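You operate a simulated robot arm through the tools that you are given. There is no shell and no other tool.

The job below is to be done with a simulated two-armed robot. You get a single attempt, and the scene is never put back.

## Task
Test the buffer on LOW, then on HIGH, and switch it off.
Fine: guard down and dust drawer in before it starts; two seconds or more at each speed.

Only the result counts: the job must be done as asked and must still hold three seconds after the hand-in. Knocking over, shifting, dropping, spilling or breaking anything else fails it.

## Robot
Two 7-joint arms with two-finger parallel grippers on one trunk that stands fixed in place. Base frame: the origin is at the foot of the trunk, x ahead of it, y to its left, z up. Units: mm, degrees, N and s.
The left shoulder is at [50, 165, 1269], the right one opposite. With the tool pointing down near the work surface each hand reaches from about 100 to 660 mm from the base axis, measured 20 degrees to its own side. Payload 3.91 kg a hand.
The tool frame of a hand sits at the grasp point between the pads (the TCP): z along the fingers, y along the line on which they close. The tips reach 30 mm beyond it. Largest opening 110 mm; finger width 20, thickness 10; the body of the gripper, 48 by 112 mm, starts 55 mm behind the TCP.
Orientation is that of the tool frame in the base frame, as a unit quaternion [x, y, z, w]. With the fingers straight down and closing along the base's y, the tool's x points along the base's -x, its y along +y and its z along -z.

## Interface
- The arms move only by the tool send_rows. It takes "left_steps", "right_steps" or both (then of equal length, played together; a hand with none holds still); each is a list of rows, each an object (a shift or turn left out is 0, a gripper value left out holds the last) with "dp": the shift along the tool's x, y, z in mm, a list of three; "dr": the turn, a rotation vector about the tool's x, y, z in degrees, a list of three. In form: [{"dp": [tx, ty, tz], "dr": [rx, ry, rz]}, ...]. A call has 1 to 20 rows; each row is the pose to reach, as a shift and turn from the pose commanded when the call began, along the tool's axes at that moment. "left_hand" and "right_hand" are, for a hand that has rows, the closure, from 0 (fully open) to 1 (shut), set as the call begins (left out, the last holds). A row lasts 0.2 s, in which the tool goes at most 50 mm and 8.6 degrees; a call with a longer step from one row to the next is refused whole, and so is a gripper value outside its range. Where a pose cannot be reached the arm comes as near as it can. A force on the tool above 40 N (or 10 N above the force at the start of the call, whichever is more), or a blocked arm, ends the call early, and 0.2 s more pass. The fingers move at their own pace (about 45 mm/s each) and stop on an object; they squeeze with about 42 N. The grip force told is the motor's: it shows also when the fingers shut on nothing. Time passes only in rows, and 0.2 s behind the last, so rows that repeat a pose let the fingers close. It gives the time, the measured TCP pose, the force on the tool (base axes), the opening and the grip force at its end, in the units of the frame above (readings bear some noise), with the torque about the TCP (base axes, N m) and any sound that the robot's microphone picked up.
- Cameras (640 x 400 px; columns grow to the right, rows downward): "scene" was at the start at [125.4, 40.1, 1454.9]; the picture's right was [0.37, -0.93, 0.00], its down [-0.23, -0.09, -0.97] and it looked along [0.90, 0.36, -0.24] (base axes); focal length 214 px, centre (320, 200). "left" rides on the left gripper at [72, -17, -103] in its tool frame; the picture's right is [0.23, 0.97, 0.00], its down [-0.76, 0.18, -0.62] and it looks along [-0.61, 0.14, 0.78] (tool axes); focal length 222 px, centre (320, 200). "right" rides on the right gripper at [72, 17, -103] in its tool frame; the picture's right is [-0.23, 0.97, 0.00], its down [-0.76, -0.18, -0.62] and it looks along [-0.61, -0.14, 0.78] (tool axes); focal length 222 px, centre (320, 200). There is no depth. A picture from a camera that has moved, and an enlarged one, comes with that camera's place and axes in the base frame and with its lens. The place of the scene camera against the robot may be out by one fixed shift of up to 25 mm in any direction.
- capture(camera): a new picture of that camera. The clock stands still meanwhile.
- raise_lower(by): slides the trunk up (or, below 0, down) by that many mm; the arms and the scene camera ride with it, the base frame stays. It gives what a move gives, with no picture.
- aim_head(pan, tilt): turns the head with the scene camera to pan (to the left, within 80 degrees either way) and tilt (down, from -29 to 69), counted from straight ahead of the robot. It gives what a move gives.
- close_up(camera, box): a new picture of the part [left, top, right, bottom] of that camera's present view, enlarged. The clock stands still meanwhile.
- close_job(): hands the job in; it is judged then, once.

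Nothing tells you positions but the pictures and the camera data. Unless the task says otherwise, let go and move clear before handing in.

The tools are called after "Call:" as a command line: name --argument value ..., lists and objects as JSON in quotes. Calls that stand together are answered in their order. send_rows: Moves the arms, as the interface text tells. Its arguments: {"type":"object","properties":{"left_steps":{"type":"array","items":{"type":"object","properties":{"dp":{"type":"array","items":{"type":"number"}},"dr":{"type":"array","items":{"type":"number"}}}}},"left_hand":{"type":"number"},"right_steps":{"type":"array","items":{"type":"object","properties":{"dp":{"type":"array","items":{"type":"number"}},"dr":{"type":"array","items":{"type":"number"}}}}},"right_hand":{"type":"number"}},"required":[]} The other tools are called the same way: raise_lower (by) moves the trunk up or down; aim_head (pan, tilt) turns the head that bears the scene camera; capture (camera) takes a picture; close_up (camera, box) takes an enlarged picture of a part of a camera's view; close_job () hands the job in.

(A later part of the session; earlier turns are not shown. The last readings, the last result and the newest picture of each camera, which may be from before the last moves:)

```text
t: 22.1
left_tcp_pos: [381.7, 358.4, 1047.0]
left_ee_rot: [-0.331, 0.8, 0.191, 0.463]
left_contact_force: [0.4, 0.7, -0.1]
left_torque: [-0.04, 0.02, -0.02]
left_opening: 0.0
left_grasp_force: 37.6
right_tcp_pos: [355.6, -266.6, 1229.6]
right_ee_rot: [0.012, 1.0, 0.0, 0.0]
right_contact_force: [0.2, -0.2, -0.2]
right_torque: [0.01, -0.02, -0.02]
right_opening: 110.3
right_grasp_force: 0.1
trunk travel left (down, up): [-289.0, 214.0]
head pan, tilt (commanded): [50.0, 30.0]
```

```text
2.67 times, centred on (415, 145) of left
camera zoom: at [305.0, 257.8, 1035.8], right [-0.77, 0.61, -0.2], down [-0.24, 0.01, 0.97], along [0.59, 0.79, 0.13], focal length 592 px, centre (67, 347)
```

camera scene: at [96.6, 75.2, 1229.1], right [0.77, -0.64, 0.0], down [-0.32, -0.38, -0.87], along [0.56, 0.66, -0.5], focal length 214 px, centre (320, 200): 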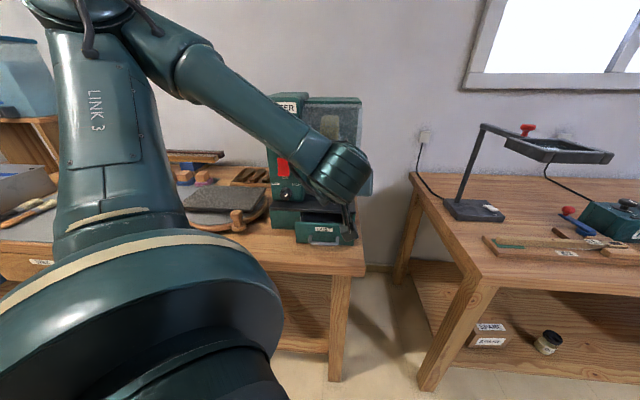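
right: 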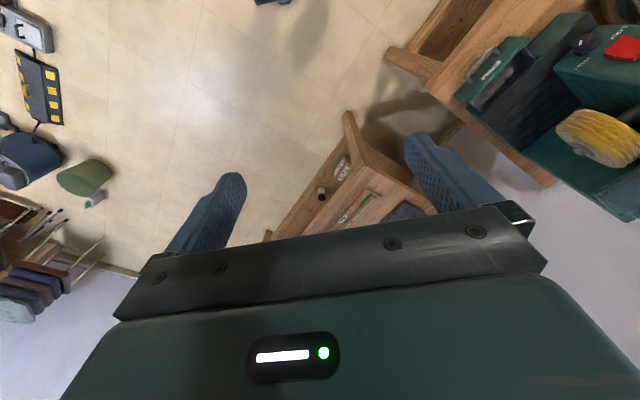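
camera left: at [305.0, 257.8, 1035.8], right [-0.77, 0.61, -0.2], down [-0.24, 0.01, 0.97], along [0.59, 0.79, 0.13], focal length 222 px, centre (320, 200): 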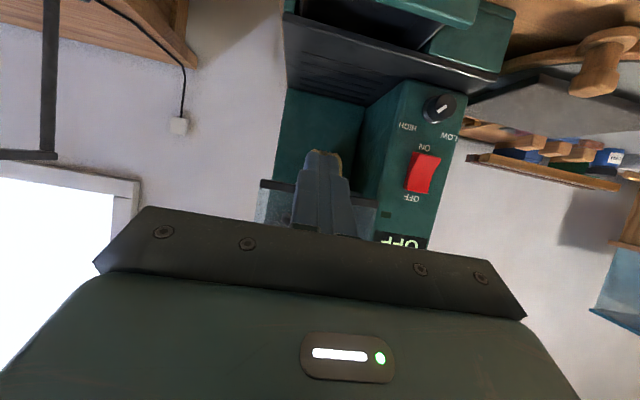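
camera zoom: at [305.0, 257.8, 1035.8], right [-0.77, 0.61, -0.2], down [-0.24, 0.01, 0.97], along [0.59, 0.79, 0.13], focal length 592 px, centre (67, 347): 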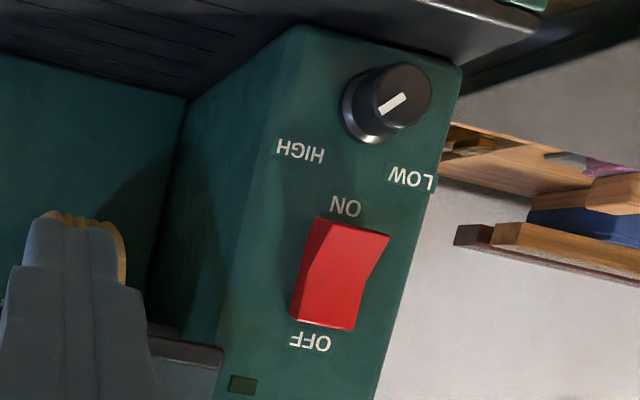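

The knob's pointer is aimed at HIGH, so it needs a 90° counter-clockwise turn to LOW. First comes the drawer, so I'll bring the closed fingers down in front of it for a closer look.

Call:
send_rows --left_steps '[{"dp": [26, 9.4, 18.5]}, {"dp": [52, 18.8, 37]}, {"dp": [78, 28.1, 55.4]}, {"dp": [104, 37.5, 73.9]}, {"dp": [104, 37.5, 73.9]}]'

Call:
capture --camera "left"

Call:
capture --camera "scene"

```text
t: 23.3
left_tcp_pos: [380.6, 396.8, 915.9]
left_ee_rot: [-0.331, 0.8, 0.191, 0.462]
left_contact_force: [-0.7, 0.0, -0.2]
left_torque: [0.0, -0.02, -0.01]
left_opening: 0.0
left_grasp_force: 37.5
left hand out of reach, approached as far as the arm can: row 1, 2, 3, 4, 5
right_tcp_pos: [354.7, -265.7, 1228.3]
right_ee_rot: [0.012, 1.0, 0.001, 0.0]
right_contact_force: [0.4, 0.8, 0.2]
right_torque: [0.0, 0.02, -0.01]
right_opening: 110.3
right_grasp_force: 0.1
trunk travel left (down, up): [-289.0, 214.0]
head pan, tilt (commanded): [50.0, 30.0]
```

```text
taken
camera left: at [303.5, 296.2, 904.9], right [-0.77, 0.61, -0.2], down [-0.24, 0.01, 0.97], along [0.59, 0.79, 0.13], focal length 222 px, centre (320, 200)
```

left: 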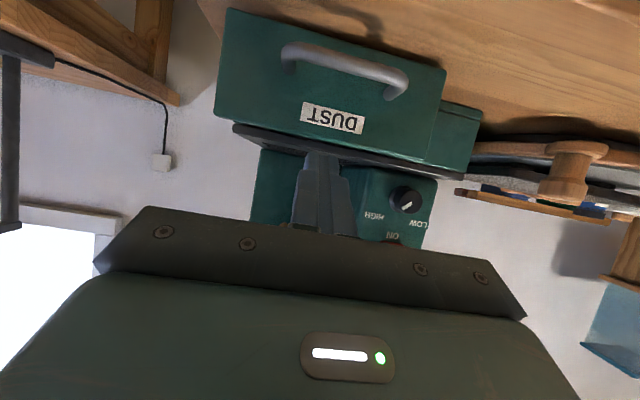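

```text
taken
camera scene: at [96.6, 75.1, 1229.1], right [0.77, -0.64, 0.0], down [-0.32, -0.38, -0.87], along [0.56, 0.66, -0.5], focal length 214 px, centre (320, 200)
```

scene: 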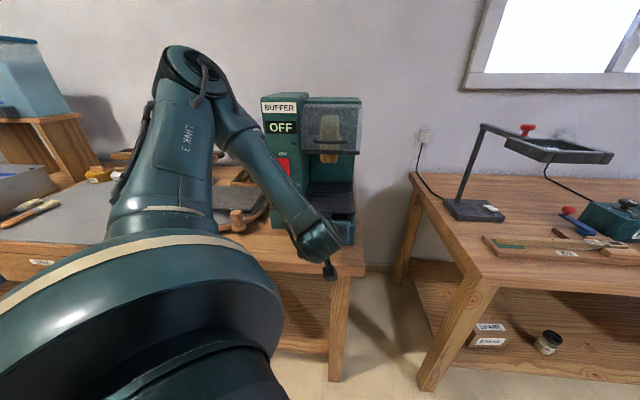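

Call:
close_up --camera "left" --box '[200, 0, 500, 188]'

Call:
close_up --camera "left" --box '[400, 100, 640, 250]'

Call:
close_up --camera "scene" --box '[240, 80, 390, 290]'

```text
2.13 times, centred on (350, 94) of left
camera zoom: at [303.5, 296.2, 904.9], right [-0.77, 0.61, -0.2], down [-0.24, 0.01, 0.97], along [0.59, 0.79, 0.13], focal length 473 px, centre (256, 426)
```

zoom: 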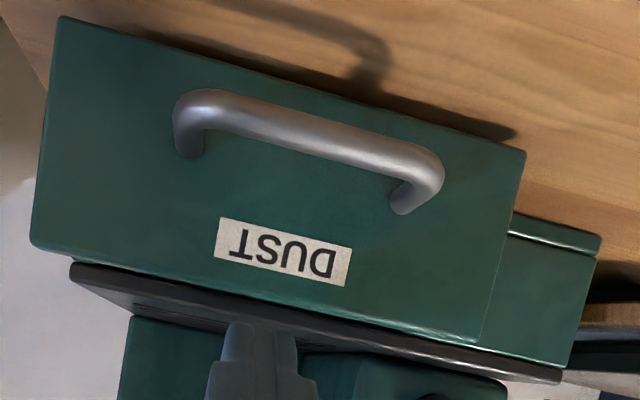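

```text
2.67 times, centred on (520, 175) of left
camera zoom: at [303.5, 296.2, 904.9], right [-0.77, 0.61, -0.2], down [-0.24, 0.01, 0.97], along [0.59, 0.79, 0.13], focal length 592 px, centre (-213, 267)
```

zoom: 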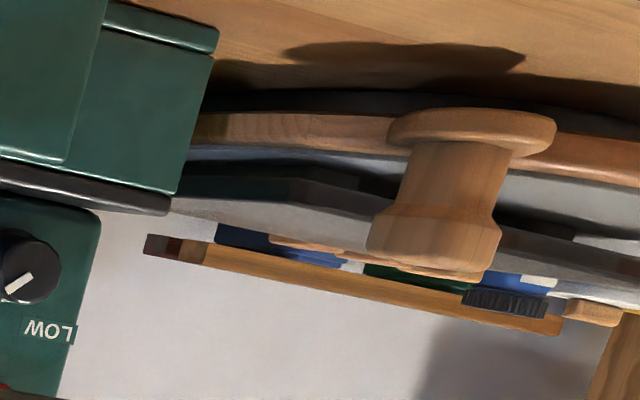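

```text
1.90 times, centred on (315, 185) of scene
camera zoom: at [96.6, 75.1, 1229.1], right [0.77, -0.64, 0.0], down [-0.32, -0.38, -0.87], along [0.56, 0.66, -0.5], focal length 408 px, centre (330, 229)
```

zoom: 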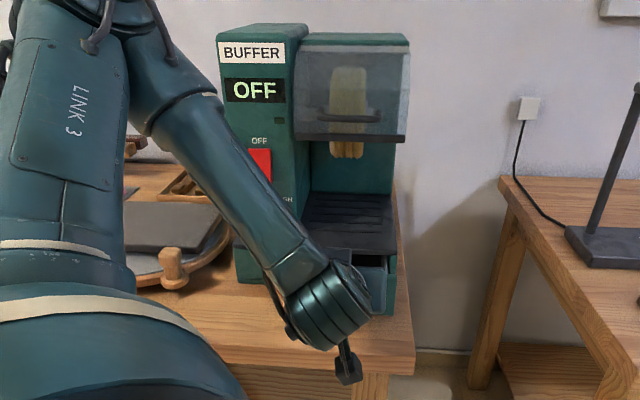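

The drawer front is at e≈605, z 809–881, centred at s≈-17. I'll press the closed fingertips on it just above the handle and push it in.

Call:
send_rows --left_steps '[{"dp": [15.5, 3, 15.1]}, {"dp": [30.4, 5.5, 29.4]}, {"dp": [25.4, 5.5, 38.1]}, {"dp": [20.4, 5.5, 46.8]}, {"dp": [15.4, 5.5, 55.4]}, {"dp": [10.4, 5.5, 64.1]}, {"dp": [5.4, 5.5, 72.7]}, {"dp": [0.4, 5.5, 81.4]}, {"dp": [-4.6, 5.5, 90.1]}, {"dp": [-7.1, 5.5, 94.4]}]'

Call:
capture --camera "left"

Call:
close_up --camera "scene" --box '[240, 80, 390, 290]'

```text
t: 25.5
left_tcp_pos: [432.5, 456.9, 874.0]
left_ee_rot: [-0.332, 0.803, 0.189, 0.458]
left_contact_force: [-28.8, -24.1, 3.4]
left_torque: [-0.21, 0.0, 0.11]
left_opening: 0.0
left_grasp_force: 37.8
right_tcp_pos: [352.4, -269.2, 1229.5]
right_ee_rot: [0.013, 1.0, 0.001, 0.002]
right_contact_force: [-0.8, -0.1, -0.7]
right_torque: [-0.01, -0.02, -0.01]
right_opening: 110.0
right_grasp_force: 0.2
trunk travel left (down, up): [-289.0, 214.0]
head pan, tilt (commanded): [50.0, 30.0]
```

```text
taken
camera left: at [355.2, 357.3, 864.3], right [-0.77, 0.61, -0.2], down [-0.23, 0.02, 0.97], along [0.6, 0.79, 0.13], focal length 222 px, centre (320, 200)
```

left: 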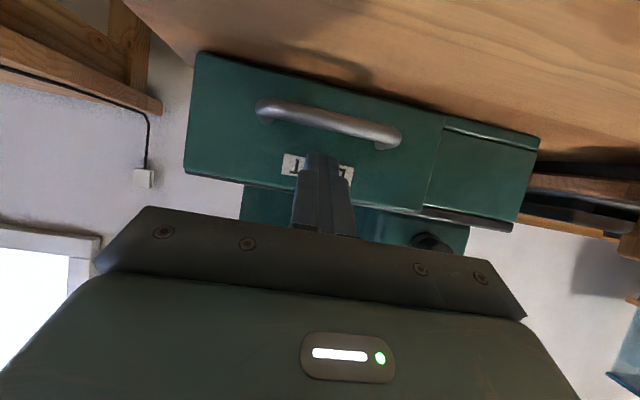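

```text
1.90 times, centred on (315, 185) of scene
camera zoom: at [93.7, 72.7, 1229.6], right [0.77, -0.64, 0.0], down [-0.32, -0.38, -0.87], along [0.56, 0.66, -0.5], focal length 408 px, centre (330, 229)
```

zoom: 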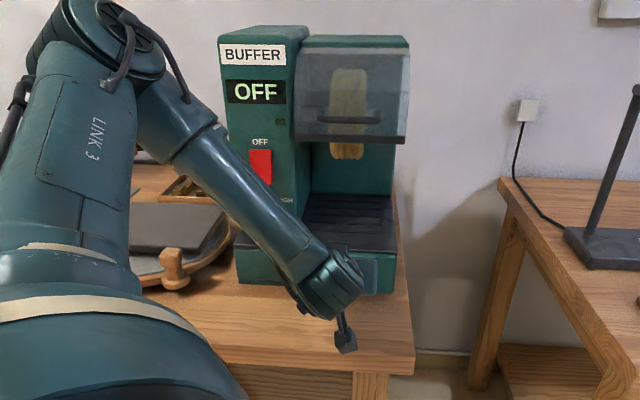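

The force rose to about 37 N with the drawer front at e≈660, so it seems to have reached its stop. I'll back off and inspect it.

Call:
send_rows --left_steps '[{"dp": [10, 0, -17.3]}, {"dp": [22, 0, -38]}, {"dp": [35, 0, -60.6]}, {"dp": [35, 0, -60.6]}]'

Call:
close_up --camera "left" --box '[180, 0, 560, 238]'

Call:
close_up --camera "scene" --box '[240, 80, 390, 290]'

```text
t: 26.5
left_tcp_pos: [387.5, 412.6, 874.2]
left_ee_rot: [-0.332, 0.8, 0.192, 0.462]
left_contact_force: [-0.5, -0.4, 0.2]
left_torque: [0.02, 0.03, 0.01]
left_opening: 0.0
left_grasp_force: 38.1
right_tcp_pos: [355.0, -266.0, 1227.5]
right_ee_rot: [0.012, 1.0, 0.0, 0.0]
right_contact_force: [0.2, 0.5, 0.4]
right_torque: [-0.01, 0.02, -0.02]
right_opening: 110.0
right_grasp_force: 0.1
trunk travel left (down, up): [-289.0, 214.0]
head pan, tilt (commanded): [50.0, 30.0]
```

```text
1.68 times, centred on (370, 119) of left
camera zoom: at [310.5, 311.3, 863.4], right [-0.77, 0.61, -0.2], down [-0.24, 0.01, 0.97], along [0.59, 0.79, 0.13], focal length 373 px, centre (236, 336)
```

zoom: 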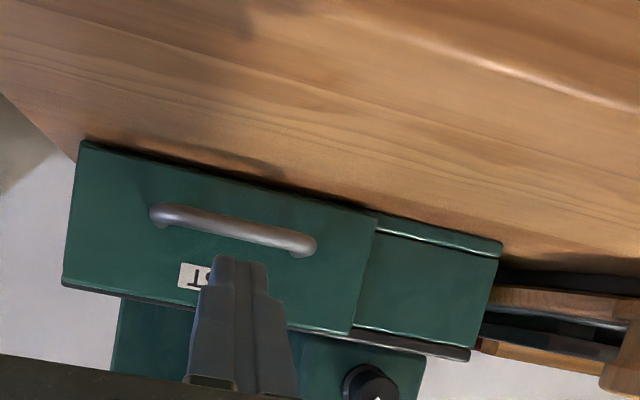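

```text
1.90 times, centred on (315, 185) of scene
camera zoom: at [96.7, 75.3, 1229.0], right [0.77, -0.64, 0.0], down [-0.32, -0.38, -0.87], along [0.56, 0.66, -0.5], focal length 408 px, centre (330, 229)
```

zoom: 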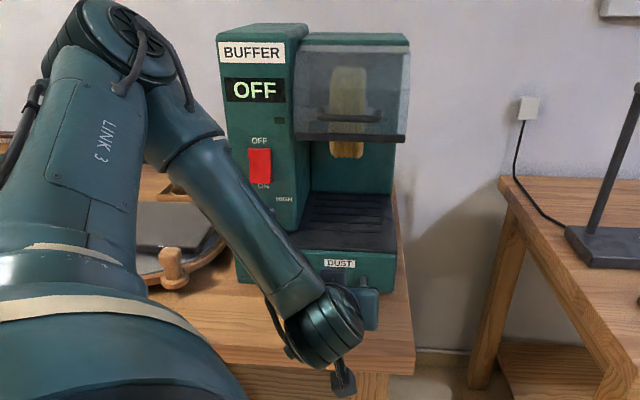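

The drawer is in. Next I'll bring the hand level in front of the speed knob at about s=-149, z=920.

Call:
send_rows --left_steps '[{"dp": [-20, 0, -5], "dr": [0, -5, 0]}, {"dp": [-32, 26, -7], "dr": [0, -10, 0]}, {"dp": [-40, 52, -9], "dr": [0, -15, 0]}, {"dp": [-46.8, 78, -10.9], "dr": [0, -20, 0]}, {"dp": [-46.8, 105, -10.9], "dr": [0, -25, 0]}, {"dp": [-46.8, 131, -10.9], "dr": [0, -30, 0]}, {"dp": [-46.8, 131, -10.9], "dr": [0, -30, 0]}]'

Call:
capture --camera "left"

Call:
capture --camera "scene"

```text
t: 28.1
left_tcp_pos: [330.7, 466.3, 888.8]
left_ee_rot: [-0.296, 0.647, 0.293, 0.639]
left_contact_force: [0.2, 0.3, 0.9]
left_torque: [0.01, 0.02, -0.01]
left_opening: 0.0
left_grasp_force: 37.9
left hand out of reach, approached as far as the arm can: row 3, 4, 5, 6, 7
right_tcp_pos: [354.8, -266.2, 1227.9]
right_ee_rot: [0.012, 1.0, 0.001, 0.0]
right_contact_force: [-0.1, -0.1, -1.1]
right_torque: [-0.01, -0.01, -0.01]
right_opening: 109.9
right_grasp_force: 0.1
trunk travel left (down, up): [-289.0, 214.0]
head pan, tilt (commanded): [50.0, 30.0]
```

```text
taken
camera left: at [276.3, 376.1, 817.6], right [-0.74, 0.63, -0.23], down [-0.54, -0.35, 0.77], along [0.41, 0.69, 0.6], focal length 222 px, centre (320, 200)
```

left: 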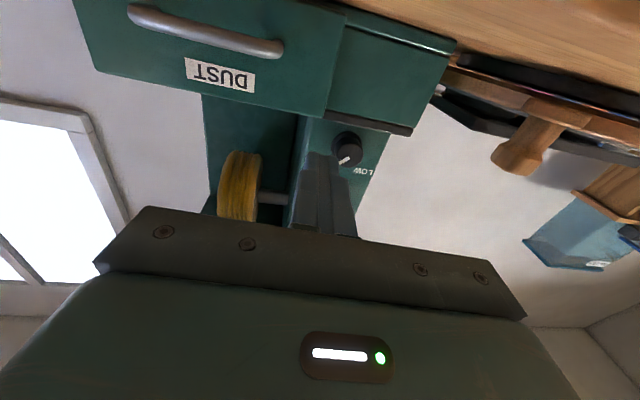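

```text
taken
camera scene: at [96.6, 75.1, 1229.1], right [0.77, -0.64, 0.0], down [-0.32, -0.38, -0.87], along [0.56, 0.66, -0.5], focal length 214 px, centre (320, 200)
```

scene: 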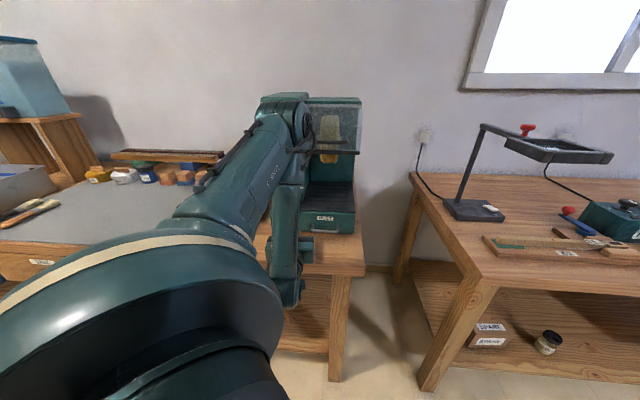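

The arm is too folded at this trunk height. I'll raise the trunk back by 200 mm to get more working distance.

Call:
raise_lower --by 200

Call:
capture --camera "left"

Call:
capture --camera "scene"

```text
t: 30.3
left_tcp_pos: [331.6, 466.1, 1088.3]
left_ee_rot: [-0.296, 0.646, 0.293, 0.639]
left_contact_force: [0.9, 0.0, -0.4]
left_torque: [0.0, 0.02, -0.04]
left_opening: 0.0
left_grasp_force: 37.3
right_tcp_pos: [354.6, -266.1, 1428.7]
right_ee_rot: [0.012, 1.0, 0.0, 0.0]
right_contact_force: [0.5, -1.0, 0.1]
right_torque: [0.02, 0.01, -0.02]
right_opening: 110.2
right_grasp_force: 0.1
trunk travel left (down, up): [-489.0, 14.0]
head pan, tilt (commanded): [50.0, 30.0]
```

```text
taken
camera left: at [276.4, 376.0, 1017.6], right [-0.74, 0.63, -0.23], down [-0.54, -0.35, 0.77], along [0.41, 0.69, 0.6], focal length 222 px, centre (320, 200)
```

left: 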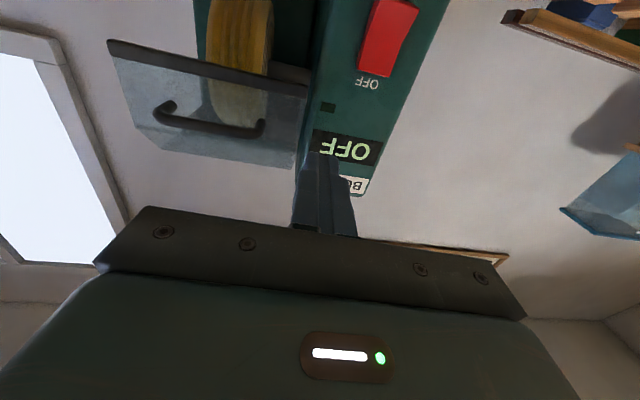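

```text
taken
camera scene: at [96.7, 75.2, 1429.0], right [0.77, -0.64, 0.0], down [-0.32, -0.38, -0.87], along [0.56, 0.66, -0.5], focal length 214 px, centre (320, 200)
```

scene: 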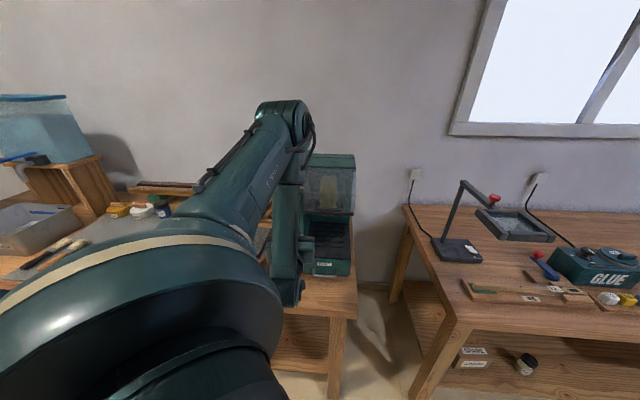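

The drawer looks closed and the guard is down. I'll straighten the hand and move it to in front of the rocker and knob column at s≈-149.

Call:
send_rows --left_steps '[{"dp": [0, 15, 20], "dr": [1.1, -0.2, 0]}, {"dp": [12, 30, 40], "dr": [2.2, -0.3, 0]}, {"dp": [30, 42, 52], "dr": [3.3, -0.5, 0]}, {"dp": [47.7, 49.7, 60.3], "dr": [4.3, -0.6, 0]}, {"dp": [47.7, 49.7, 60.3], "dr": [4.3, -0.6, 0]}]'

Call:
capture --camera "left"

Call:
capture --camera "scene"

```text
t: 31.5
left_tcp_pos: [357.6, 494.1, 1063.4]
left_ee_rot: [-0.299, 0.64, 0.3, 0.641]
left_contact_force: [0.7, -0.5, 0.0]
left_torque: [0.08, -0.01, 0.03]
left_opening: 0.1
left_grasp_force: 37.6
left hand out of reach, approached as far as the arm can: row 1, 2, 3, 4, 5
right_tcp_pos: [354.5, -266.2, 1429.5]
right_ee_rot: [0.011, 1.0, 0.0, 0.0]
right_contact_force: [0.1, 0.0, 0.4]
right_torque: [-0.01, 0.01, 0.01]
right_opening: 110.1
right_grasp_force: 0.0
trunk travel left (down, up): [-489.0, 14.0]
head pan, tilt (commanded): [50.0, 30.0]
```

```text
taken
camera left: at [304.2, 404.1, 991.6], right [-0.75, 0.62, -0.23], down [-0.54, -0.37, 0.76], along [0.39, 0.69, 0.61], focal length 222 px, centre (320, 200)
```

left: 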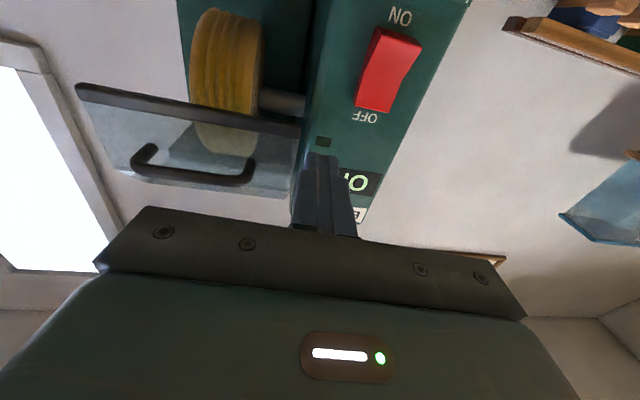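

```text
taken
camera scene: at [96.6, 75.1, 1429.1], right [0.77, -0.64, 0.0], down [-0.32, -0.38, -0.87], along [0.56, 0.66, -0.5], focal length 214 px, centre (320, 200)
```

scene: 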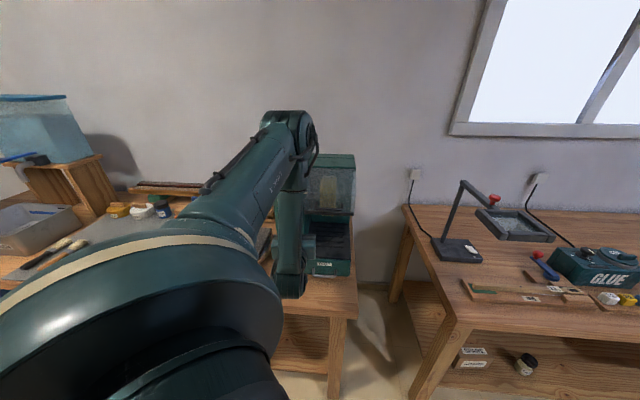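

This arm pose hits wrist limits because the shoulder is too high for a level tool. Before lowering the trunk further, I'll check what lies under the right hand.

Call:
capture --camera "right"

Call:
close_up --camera "left" --box '[60, 60, 480, 240]'

```text
taken
camera right: at [282.8, -248.7, 1532.0], right [0.25, 0.97, 0.0], down [0.76, -0.2, 0.62], along [0.6, -0.16, -0.78], focal length 222 px, centre (320, 200)
```

right: 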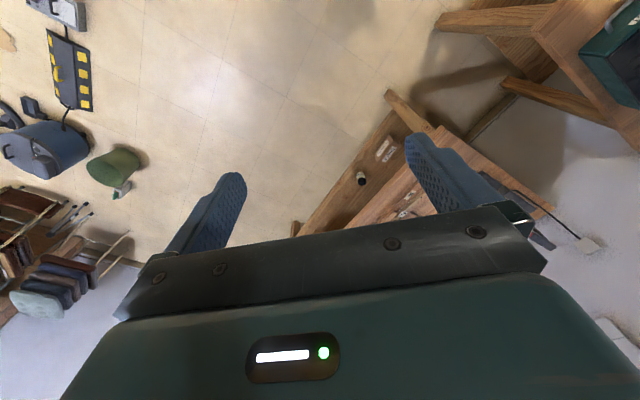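

```text
1.52 times, centred on (270, 150) of left
camera zoom: at [304.2, 404.1, 991.6], right [-0.75, 0.62, -0.23], down [-0.54, -0.37, 0.76], along [0.39, 0.69, 0.61], focal length 338 px, centre (396, 276)
```

zoom: 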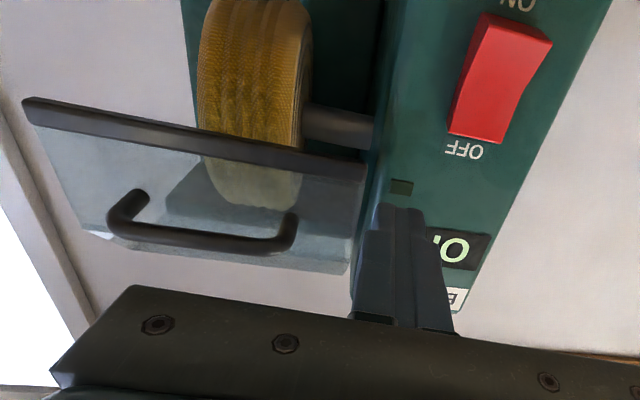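

The space below is clear and the guard looks closed over the wheel. I'll first lift the left hand to a comfortable pose so that it ends at a good height after the trunk goes down.

Call:
send_rows --left_steps '[{"dp": [-30, -10, -20], "dr": [0.63, 3.75, 0.16]}, {"dp": [-75, -15, -25], "dr": [1.26, 7.5, 0.32]}, {"dp": [-115, -20, -25.4], "dr": [1.9, 11.25, 0.49]}, {"dp": [-155, -24, -25.4], "dr": [2.53, 15, 0.65]}, {"dp": [-195, -28, -25.4], "dr": [3.16, 18.8, 0.81]}, {"dp": [-235, -31, -25.4], "dr": [3.8, 22.5, 0.97]}, {"dp": [-275, -34.4, -25.4], "dr": [4.43, 26.3, 1.14]}, {"dp": [-316.5, -34.4, -25.4], "dr": [5.06, 30.05, 1.3]}, {"dp": [-316.5, -34.4, -25.4], "dr": [5.06, 30.05, 1.3]}]'

Call:
capture --camera "scene"

```text
t: 33.5
left_tcp_pos: [367.5, 450.8, 1381.0]
left_ee_rot: [-0.331, 0.8, 0.19, 0.463]
left_contact_force: [0.2, 0.5, 0.1]
left_torque: [0.01, 0.02, 0.01]
left_opening: 0.0
left_grasp_force: 37.7
left hand out of reach, approached as far as the arm can: row 3, 4, 5
right_tcp_pos: [355.9, -266.1, 1428.5]
right_ee_rot: [0.012, 1.0, 0.0, 0.0]
right_contact_force: [0.0, 0.7, 0.4]
right_torque: [-0.03, 0.0, 0.02]
right_opening: 109.8
right_grasp_force: 0.0
trunk travel left (down, up): [-489.0, 14.0]
head pan, tilt (commanded): [50.0, 30.0]
```

```text
taken
camera scene: at [96.8, 75.1, 1429.0], right [0.77, -0.64, 0.0], down [-0.32, -0.38, -0.87], along [0.56, 0.66, -0.5], focal length 214 px, centre (320, 200)
```

scene: 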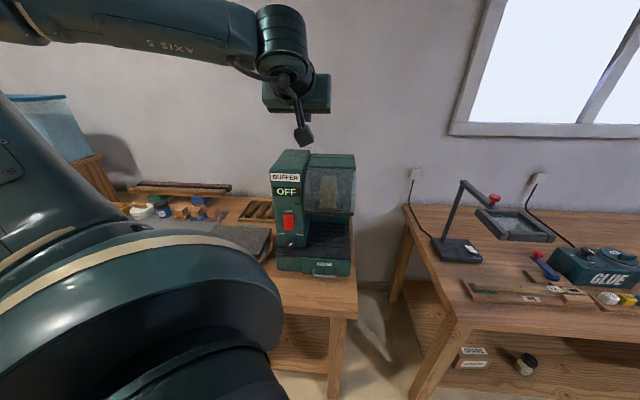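

The arm is back in a good configuration and the machine is in clear view. I'll check the drawer and guard closely before lowering the trunk.

Call:
close_up --camera "scene" --box '[250, 140, 380, 290]'

Call:
close_up --camera "scene" --box '[265, 235, 365, 285]'

Call:
close_up --camera "scene" --box '[300, 145, 364, 220]'

```text
2.67 times, centred on (315, 215) of scene
camera zoom: at [96.8, 75.1, 1429.0], right [0.77, -0.64, 0.0], down [-0.32, -0.38, -0.87], along [0.56, 0.66, -0.5], focal length 572 px, centre (333, 160)
```

zoom: 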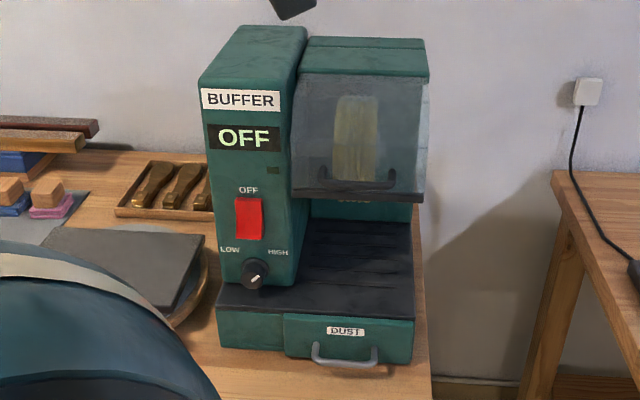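

```text
6.40 times, centred on (315, 260) of scene
camera zoom: at [96.8, 75.1, 1429.0], right [0.77, -0.64, 0.0], down [-0.32, -0.38, -0.87], along [0.56, 0.66, -0.5], focal length 1373 px, centre (352, -184)
```

zoom: 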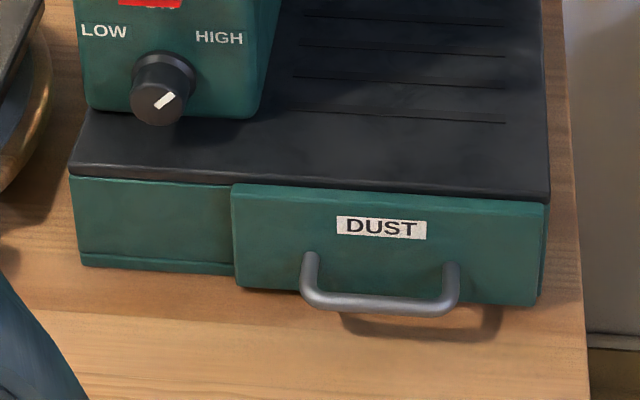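

```text
5.33 times, centred on (332, 182) of scene
camera zoom: at [96.8, 75.1, 1429.0], right [0.77, -0.64, 0.0], down [-0.32, -0.38, -0.87], along [0.56, 0.66, -0.5], focal length 1144 px, centre (256, 293)
```

zoom: 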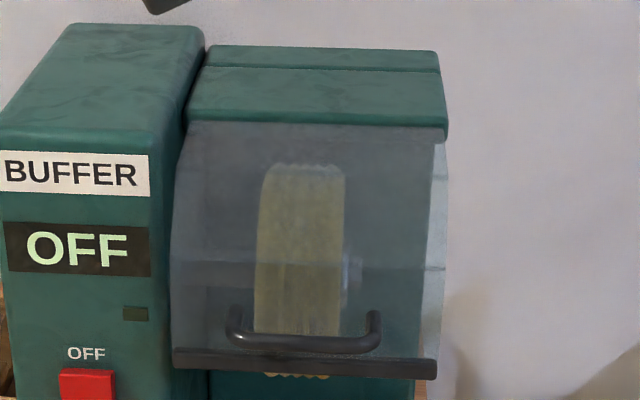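

The drawer is flush and the guard looks down. To be sure the guard is fully seated, I'll press its handle down gently with the closed fingers.

Call:
send_rows --left_steps '[{"dp": [20, -7, 24.5]}, {"dp": [41, -14, 49]}, {"dp": [62, -21, 73.6]}, {"dp": [82.6, -28, 98]}, {"dp": [103, -35, 122.7]}, {"dp": [124, -42, 147.2]}, {"dp": [144.5, -48.9, 171.7]}, {"dp": [153.2, -48.9, 176.7]}, {"dp": [161.8, -48.9, 181.7]}, {"dp": [166.1, -48.9, 184.2]}, {"dp": [170.5, -48.9, 186.7]}, {"dp": [174.8, -48.9, 189.2]}, {"dp": [177, -48.9, 190.5]}]'

Call:
capture --camera "left"

```text
t: 36.3
left_tcp_pos: [456.9, 472.0, 1133.5]
left_ee_rot: [-0.331, 0.8, 0.191, 0.463]
left_contact_force: [-0.5, -1.4, 0.4]
left_torque: [-0.01, 0.02, 0.0]
left_opening: 0.1
left_grasp_force: 37.6
right_tcp_pos: [355.0, -265.8, 1429.1]
right_ee_rot: [0.013, 1.0, 0.0, 0.0]
right_contact_force: [-0.6, -0.3, 0.4]
right_torque: [-0.02, -0.02, 0.0]
right_opening: 110.2
right_grasp_force: 0.1
trunk travel left (down, up): [-489.0, 14.0]
head pan, tilt (commanded): [50.0, 30.0]
```

```text
taken
camera left: at [379.1, 370.4, 1121.1], right [-0.77, 0.61, -0.2], down [-0.24, 0.01, 0.97], along [0.59, 0.79, 0.14], focal length 222 px, centre (320, 200)
```

left: 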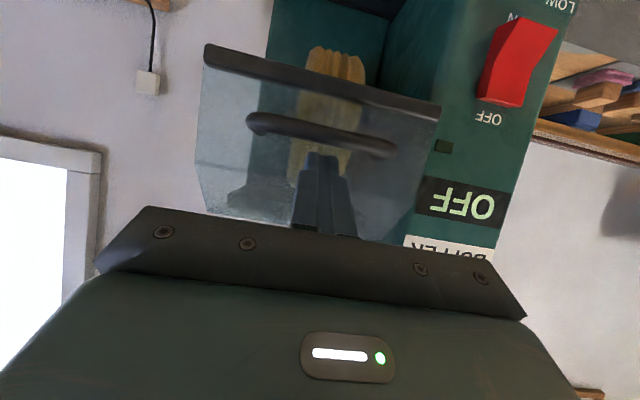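

Call:
send_rows --left_steps '[{"dp": [4.33, 0, 2.5]}, {"dp": [8.66, 0, 5]}, {"dp": [11.3, 0, 6.5]}, {"dp": [13.9, 0, 8]}, {"dp": [16.5, 0, 9.5]}, {"dp": [18.2, 0, 10.5]}]'

Call:
capture --camera "left"

```text
t: 37.7
left_tcp_pos: [454.2, 471.1, 1118.5]
left_ee_rot: [-0.33, 0.796, 0.192, 0.47]
left_contact_force: [-4.8, 4.1, 34.5]
left_torque: [0.18, 0.04, 0.05]
left_opening: 0.0
left_grasp_force: 37.5
right_tcp_pos: [351.3, -268.0, 1429.2]
right_ee_rot: [0.013, 1.0, 0.0, 0.001]
right_contact_force: [-0.1, 0.6, -0.5]
right_torque: [0.0, -0.02, 0.01]
right_opening: 110.1
right_grasp_force: 0.2
trunk travel left (down, up): [-489.0, 14.0]
head pan, tilt (commanded): [50.0, 30.0]
```

```text
taken
camera left: at [378.9, 369.9, 1105.0], right [-0.77, 0.61, -0.2], down [-0.25, 0.0, 0.97], along [0.59, 0.79, 0.15], focal length 222 px, centre (320, 200)
```

left: 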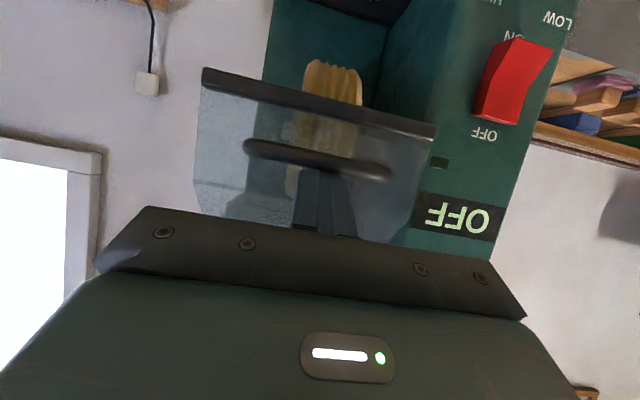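

The press gave a firm 34 N upward reaction, so the guard is on its stop. I'll lift off and retreat, then lower the trunk to work the front panel with a level tool.

Call:
send_rows --left_steps '[{"dp": [-13, 0, -7.5]}, {"dp": [-24.6, 10, -37.3]}, {"dp": [-35, 25, -70]}, {"dp": [-48, 40, -103]}, {"dp": [-64, 55, -129.3]}, {"dp": [-98, 70, -150]}, {"dp": [-133, 80, -170]}, {"dp": [-168, 88, -190]}, {"dp": [-185, 88, -199.3]}, {"dp": [-185, 88, -199.3]}]'

Call:
raise_lower --by -250

Call:
capture --camera "scene"

Call:
capture --camera "left"

```text
t: 39.9
left_tcp_pos: [337.0, 477.9, 1371.7]
left_ee_rot: [-0.331, 0.8, 0.19, 0.463]
left_contact_force: [0.4, -0.1, -0.5]
left_torque: [0.01, 0.0, -0.01]
left_opening: 0.0
left_grasp_force: 37.8
right_tcp_pos: [355.2, -265.6, 1428.2]
right_ee_rot: [0.013, 1.0, -0.001, 0.0]
right_contact_force: [0.1, 0.9, 0.1]
right_torque: [0.0, -0.03, 0.03]
right_opening: 110.0
right_grasp_force: 0.0
trunk travel left (down, up): [-489.0, 14.0]
head pan, tilt (commanded): [50.0, 30.0]
```

```text
t: 42.5
left_tcp_pos: [337.8, 476.7, 1120.9]
left_ee_rot: [-0.331, 0.8, 0.191, 0.462]
left_contact_force: [-0.3, -0.2, -0.2]
left_torque: [0.02, 0.02, 0.01]
left_opening: 0.3
left_grasp_force: 37.4
right_tcp_pos: [355.0, -266.2, 1178.9]
right_ee_rot: [0.012, 1.0, 0.0, 0.0]
right_contact_force: [0.1, -0.7, 0.2]
right_torque: [0.02, 0.0, 0.02]
right_opening: 110.1
right_grasp_force: 0.1
trunk travel left (down, up): [-239.0, 264.0]
head pan, tilt (commanded): [50.0, 30.0]
```

```text
taken
camera scene: at [96.6, 75.2, 1179.1], right [0.77, -0.64, 0.0], down [-0.32, -0.38, -0.87], along [0.56, 0.66, -0.5], focal length 214 px, centre (320, 200)
```

scene: 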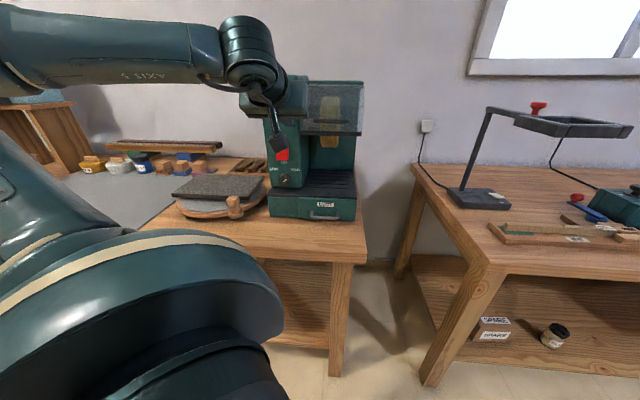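

```text
taken
camera left: at [260.7, 376.2, 1110.7], right [-0.77, 0.61, -0.2], down [-0.24, 0.01, 0.97], along [0.59, 0.79, 0.13], focal length 222 px, centre (320, 200)
```

left: 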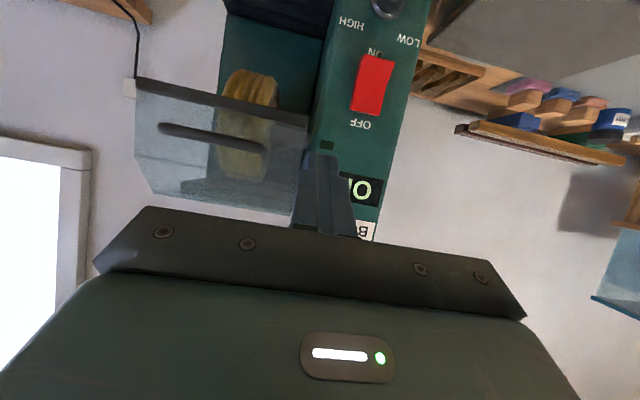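

The arm is well positioned and the path below is clear. I'll lower the trunk another 190 mm, which puts the hand at about knob height.

Call:
raise_lower --by -190

Call:
capture --camera "scene"

Call:
capture --camera "left"

```text
t: 44.5
left_tcp_pos: [338.1, 477.3, 930.6]
left_ee_rot: [-0.331, 0.8, 0.19, 0.463]
left_contact_force: [0.2, -0.1, 0.2]
left_torque: [0.03, -0.02, -0.03]
left_opening: 0.0
left_grasp_force: 37.9
right_tcp_pos: [354.3, -265.2, 988.4]
right_ee_rot: [0.012, 1.0, 0.0, 0.0]
right_contact_force: [0.1, 0.5, -0.1]
right_torque: [0.02, 0.02, 0.0]
right_opening: 109.9
right_grasp_force: 0.1
trunk travel left (down, up): [-49.0, 454.0]
head pan, tilt (commanded): [50.0, 30.0]
```

```text
taken
camera scene: at [96.6, 75.2, 989.1], right [0.77, -0.64, 0.0], down [-0.32, -0.38, -0.87], along [0.56, 0.66, -0.5], focal length 214 px, centre (320, 200)
```

scene: 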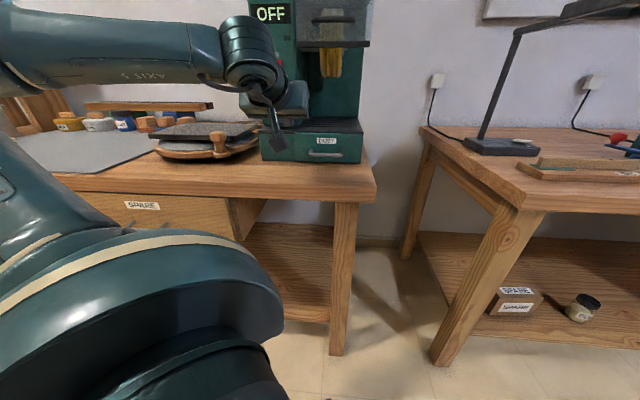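

```text
taken
camera left: at [260.7, 376.2, 920.7], right [-0.77, 0.61, -0.2], down [-0.24, 0.01, 0.97], along [0.59, 0.79, 0.13], focal length 222 px, centre (320, 200)
```

left: 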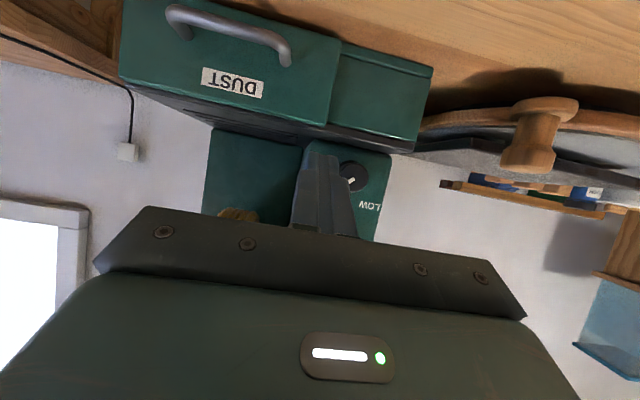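

Now I'll level the tool (90°) in front of the knob column and see whether the arm can reach that pose.

Call:
send_rows --left_steps '[{"dp": [-6, 10, 4], "dr": [0, -5, 0]}, {"dp": [-10, 20, 8], "dr": [0, -10, 0]}, {"dp": [-14, 30, 11], "dr": [0, -15, 0]}, {"dp": [-18, 40, 14], "dr": [0, -20, 0]}, {"dp": [-20.7, 51, 15.8], "dr": [0, -25, 0]}, {"dp": [-20.7, 51, 15.8], "dr": [0, -30, 0]}, {"dp": [-20.7, 51, 15.8], "dr": [0, -30, 0]}]'

Call:
aim_head --pan 55 --tilt 8

Call:
capture --camera "scene"

Call:
capture --camera "left"

```text
t: 46.1
left_tcp_pos: [317.9, 529.6, 940.8]
left_ee_rot: [-0.271, 0.653, 0.271, 0.653]
left_contact_force: [-0.3, 0.4, 0.3]
left_torque: [-0.02, 0.02, 0.04]
left_opening: 0.1
left_grasp_force: 38.0
right_tcp_pos: [355.1, -267.5, 989.1]
right_ee_rot: [0.012, 1.0, 0.0, -0.001]
right_contact_force: [0.8, -0.6, -0.5]
right_torque: [0.01, 0.0, -0.03]
right_opening: 110.0
right_grasp_force: 0.1
trunk travel left (down, up): [-49.0, 454.0]
head pan, tilt (commanded): [50.0, 30.0]
```

```text
t: 47.0
left_tcp_pos: [318.8, 530.8, 941.2]
left_ee_rot: [-0.271, 0.653, 0.269, 0.654]
left_contact_force: [0.5, 0.0, -0.5]
left_torque: [-0.01, -0.01, 0.01]
left_opening: 0.0
left_grasp_force: 37.8
right_tcp_pos: [355.5, -265.6, 989.3]
right_ee_rot: [0.013, 1.0, 0.0, 0.0]
right_contact_force: [0.1, -0.5, -0.2]
right_torque: [0.01, -0.01, -0.01]
right_opening: 109.9
right_grasp_force: 0.1
trunk travel left (down, up): [-49.0, 454.0]
head pan, tilt (commanded): [55.0, 8.0]
```

```text
taken
camera scene: at [91.6, 81.8, 1024.6], right [0.82, -0.57, 0.0], down [-0.08, -0.11, -0.99], along [0.57, 0.81, -0.14], focal length 214 px, centre (320, 200)
```

scene: 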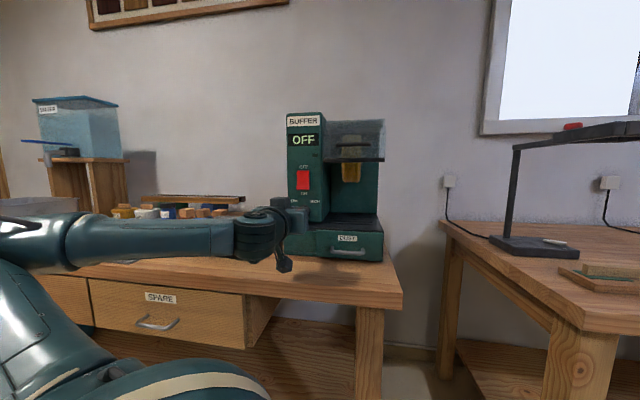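

```text
taken
camera left: at [257.7, 445.2, 869.0], right [-0.69, 0.69, -0.23], down [-0.57, -0.31, 0.76], along [0.45, 0.65, 0.61], focal length 222 px, centre (320, 200)
```

left: 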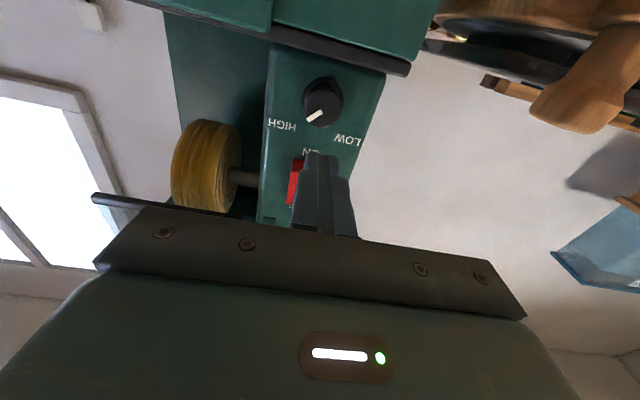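

The level pose is reachable, and the scene camera now sees the display, rocker and drawer well. I'll zoom in on the knob for precise alignment.

Call:
close_up --camera "left" --box '[240, 50, 400, 150]'

Call:
close_up --camera "scene" --box '[230, 100, 400, 280]'

```text
4.00 times, centred on (320, 100) of left
camera zoom: at [257.7, 445.2, 869.0], right [-0.69, 0.69, -0.23], down [-0.57, -0.31, 0.76], along [0.45, 0.65, 0.61], focal length 888 px, centre (320, 600)
```

zoom: 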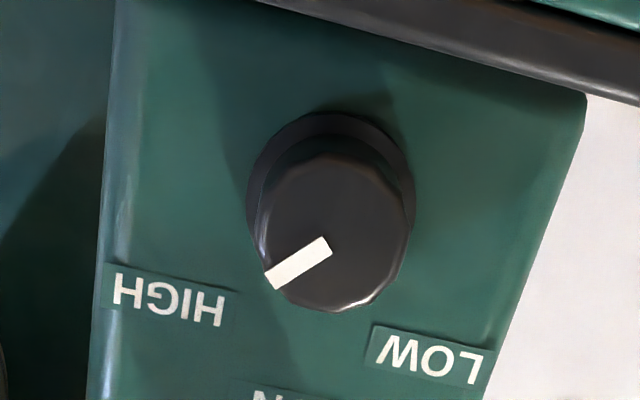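

```text
2.22 times, centred on (315, 190) of scene
camera zoom: at [91.6, 81.8, 1024.6], right [0.82, -0.57, 0.0], down [-0.08, -0.11, -0.99], along [0.57, 0.81, -0.14], focal length 477 px, centre (331, 222)
```

zoom: 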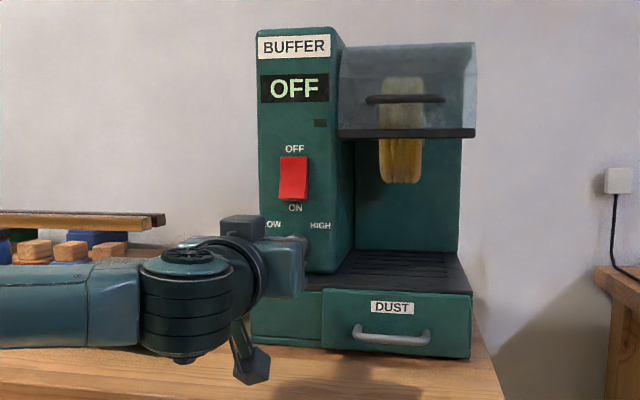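

The knob axis is at about s=-149, z=922, with its cap face near e=688. Before gripping it, I'll test in free space that the wrist can roll by -90°.

Call:
send_rows --left_steps '[{"dr": [0, 0, -8.2]}, {"dr": [0, 0, -16.4]}, {"dr": [0, 0, -24.6]}, {"dr": [0, 0, -32.8]}, {"dr": [0, 0, -41]}, {"dr": [0, 0, -49.2]}, {"dr": [0, 0, -57.4]}, {"dr": [0, 0, -65.6]}, {"dr": [0, 0, -73.8]}, {"dr": [0, 0, -82]}, {"dr": [0, 0, -90]}, {"dr": [0, 0, -90]}]'

Call:
capture --camera "scene"

Call:
capture --camera "left"

```text
t: 49.6
left_tcp_pos: [318.9, 530.2, 941.2]
left_ee_rot: [0.654, -0.27, 0.272, -0.653]
left_contact_force: [1.0, 0.1, 0.3]
left_torque: [-0.02, 0.0, -0.01]
left_opening: 0.3
left_grasp_force: 38.0
right_tcp_pos: [355.1, -266.5, 988.3]
right_ee_rot: [0.012, 1.0, 0.0, 0.0]
right_contact_force: [0.8, 0.6, 1.3]
right_torque: [0.02, -0.01, 0.02]
right_opening: 110.1
right_grasp_force: 0.1
trunk travel left (down, up): [-49.0, 454.0]
head pan, tilt (commanded): [55.0, 8.0]
```

```text
taken
camera scene: at [91.6, 81.8, 1024.6], right [0.82, -0.57, 0.0], down [-0.08, -0.11, -0.99], along [0.57, 0.81, -0.14], focal length 214 px, centre (320, 200)
```

scene: 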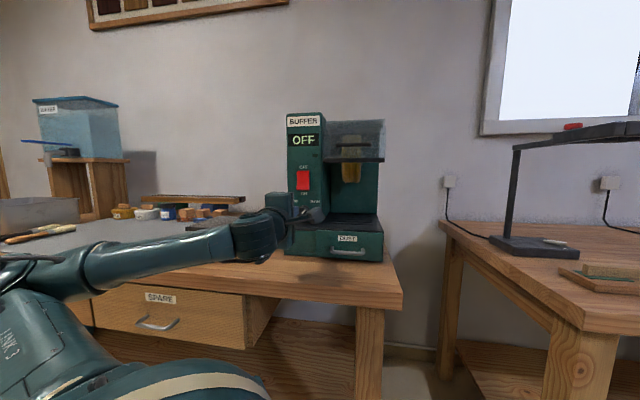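

```text
taken
camera left: at [296.5, 405.8, 958.8], right [0.16, -0.16, -0.97], down [-0.98, 0.1, -0.18], along [0.12, 0.98, -0.14], focal length 222 px, centre (320, 200)
```

left: 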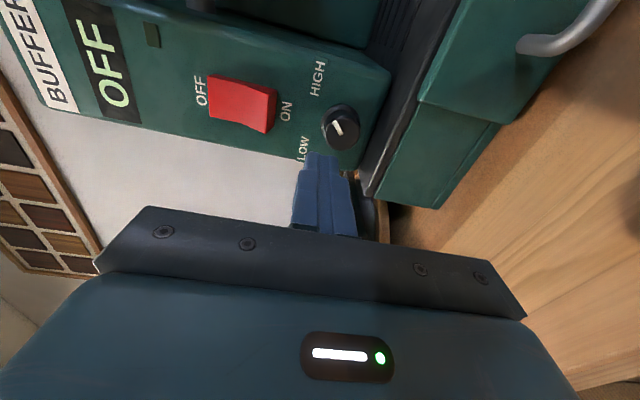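

Rolling -90° works. I'll roll back to 0°, open the fingers to about 60 mm, and line up with the knob axis at z≈922.

Call:
send_rows --left_steps '[{"dr": [0, 0, 8.2]}, {"dr": [0, 0, 16.4]}, {"dr": [0, 0, 24.6]}, {"dr": [0, 0, 32.8]}, {"dr": [0, 0, 41]}, {"dr": [0, 0, 49.2]}, {"dr": [0, 0, 57.4]}, {"dr": [0, 0, 65.6]}, {"dr": [0, 0, 73.8]}, {"dr": [0, 0, 82]}, {"dr": [0, 0, 90]}, {"dr": [0, 0, 90]}]' --left_hand 0.455

Call:
capture --camera "left"

```text
t: 52.2
left_tcp_pos: [318.0, 529.8, 941.4]
left_ee_rot: [-0.271, 0.653, 0.271, 0.653]
left_contact_force: [-0.1, -0.5, -0.4]
left_torque: [0.01, -0.03, 0.01]
left_opening: 59.9
left_grasp_force: 0.1
right_tcp_pos: [355.3, -266.3, 988.8]
right_ee_rot: [0.012, 1.0, 0.0, 0.0]
right_contact_force: [-0.4, 0.9, 0.5]
right_torque: [0.0, 0.0, 0.01]
right_opening: 109.8
right_grasp_force: 0.0
trunk travel left (down, up): [-49.0, 454.0]
head pan, tilt (commanded): [55.0, 8.0]
```

```text
taken
camera left: at [257.6, 445.2, 869.4], right [-0.69, 0.69, -0.23], down [-0.57, -0.32, 0.76], along [0.45, 0.65, 0.61], focal length 222 px, centre (320, 200)
```

left: 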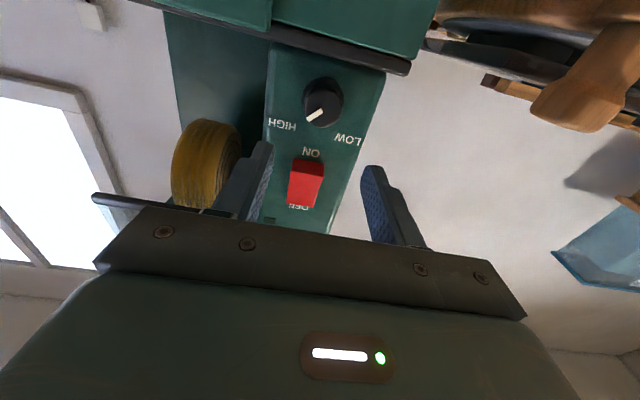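

I'm aligned with s≈-149. Now I'll lower to knob height and advance until the fingers straddle the knob.

Call:
send_rows --left_steps '[{"dp": [10, -1, 10]}, {"dp": [19, -1, 20]}, {"dp": [19, -1, 40]}, {"dp": [19, -1, 55]}, {"dp": [19, -1, 65]}, {"dp": [19, -1, 65]}]'

Call:
capture --camera "left"

Call:
close_up --camera "scene" --box '[230, 100, 400, 280]'

```text
t: 53.6
left_tcp_pos: [365.8, 575.8, 922.5]
left_ee_rot: [-0.27, 0.654, 0.271, 0.653]
left_contact_force: [-0.5, -0.4, -1.0]
left_torque: [0.0, 0.01, -0.02]
left_opening: 59.9
left_grasp_force: 0.0
right_tcp_pos: [355.3, -266.3, 988.5]
right_ee_rot: [0.012, 1.0, 0.0, 0.0]
right_contact_force: [0.5, 0.1, 0.5]
right_torque: [0.01, 0.05, 0.0]
right_opening: 110.0
right_grasp_force: 0.0
trunk travel left (down, up): [-49.0, 454.0]
head pan, tilt (commanded): [55.0, 8.0]
```

```text
taken
camera left: at [304.7, 490.6, 850.3], right [-0.69, 0.69, -0.23], down [-0.57, -0.31, 0.76], along [0.45, 0.65, 0.61], focal length 222 px, centre (320, 200)
```

left: 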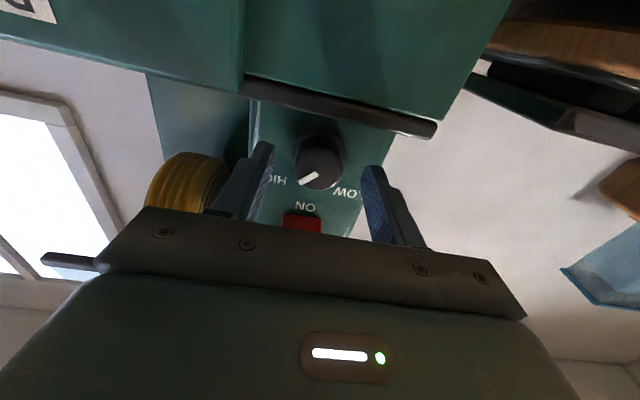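

```text
2.22 times, centred on (315, 190) of scene
camera zoom: at [91.6, 81.8, 1024.6], right [0.82, -0.57, 0.0], down [-0.08, -0.11, -0.99], along [0.57, 0.81, -0.14], focal length 477 px, centre (331, 222)
```

zoom: 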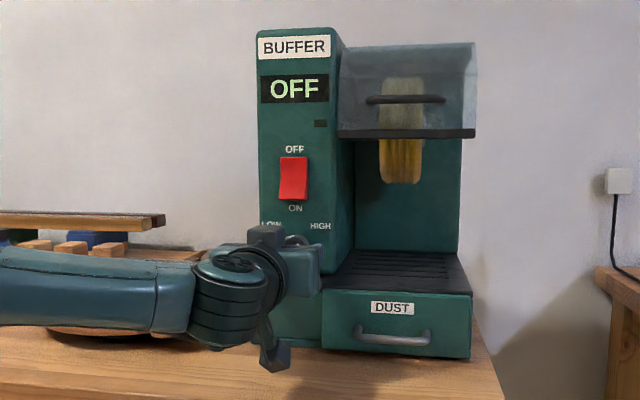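

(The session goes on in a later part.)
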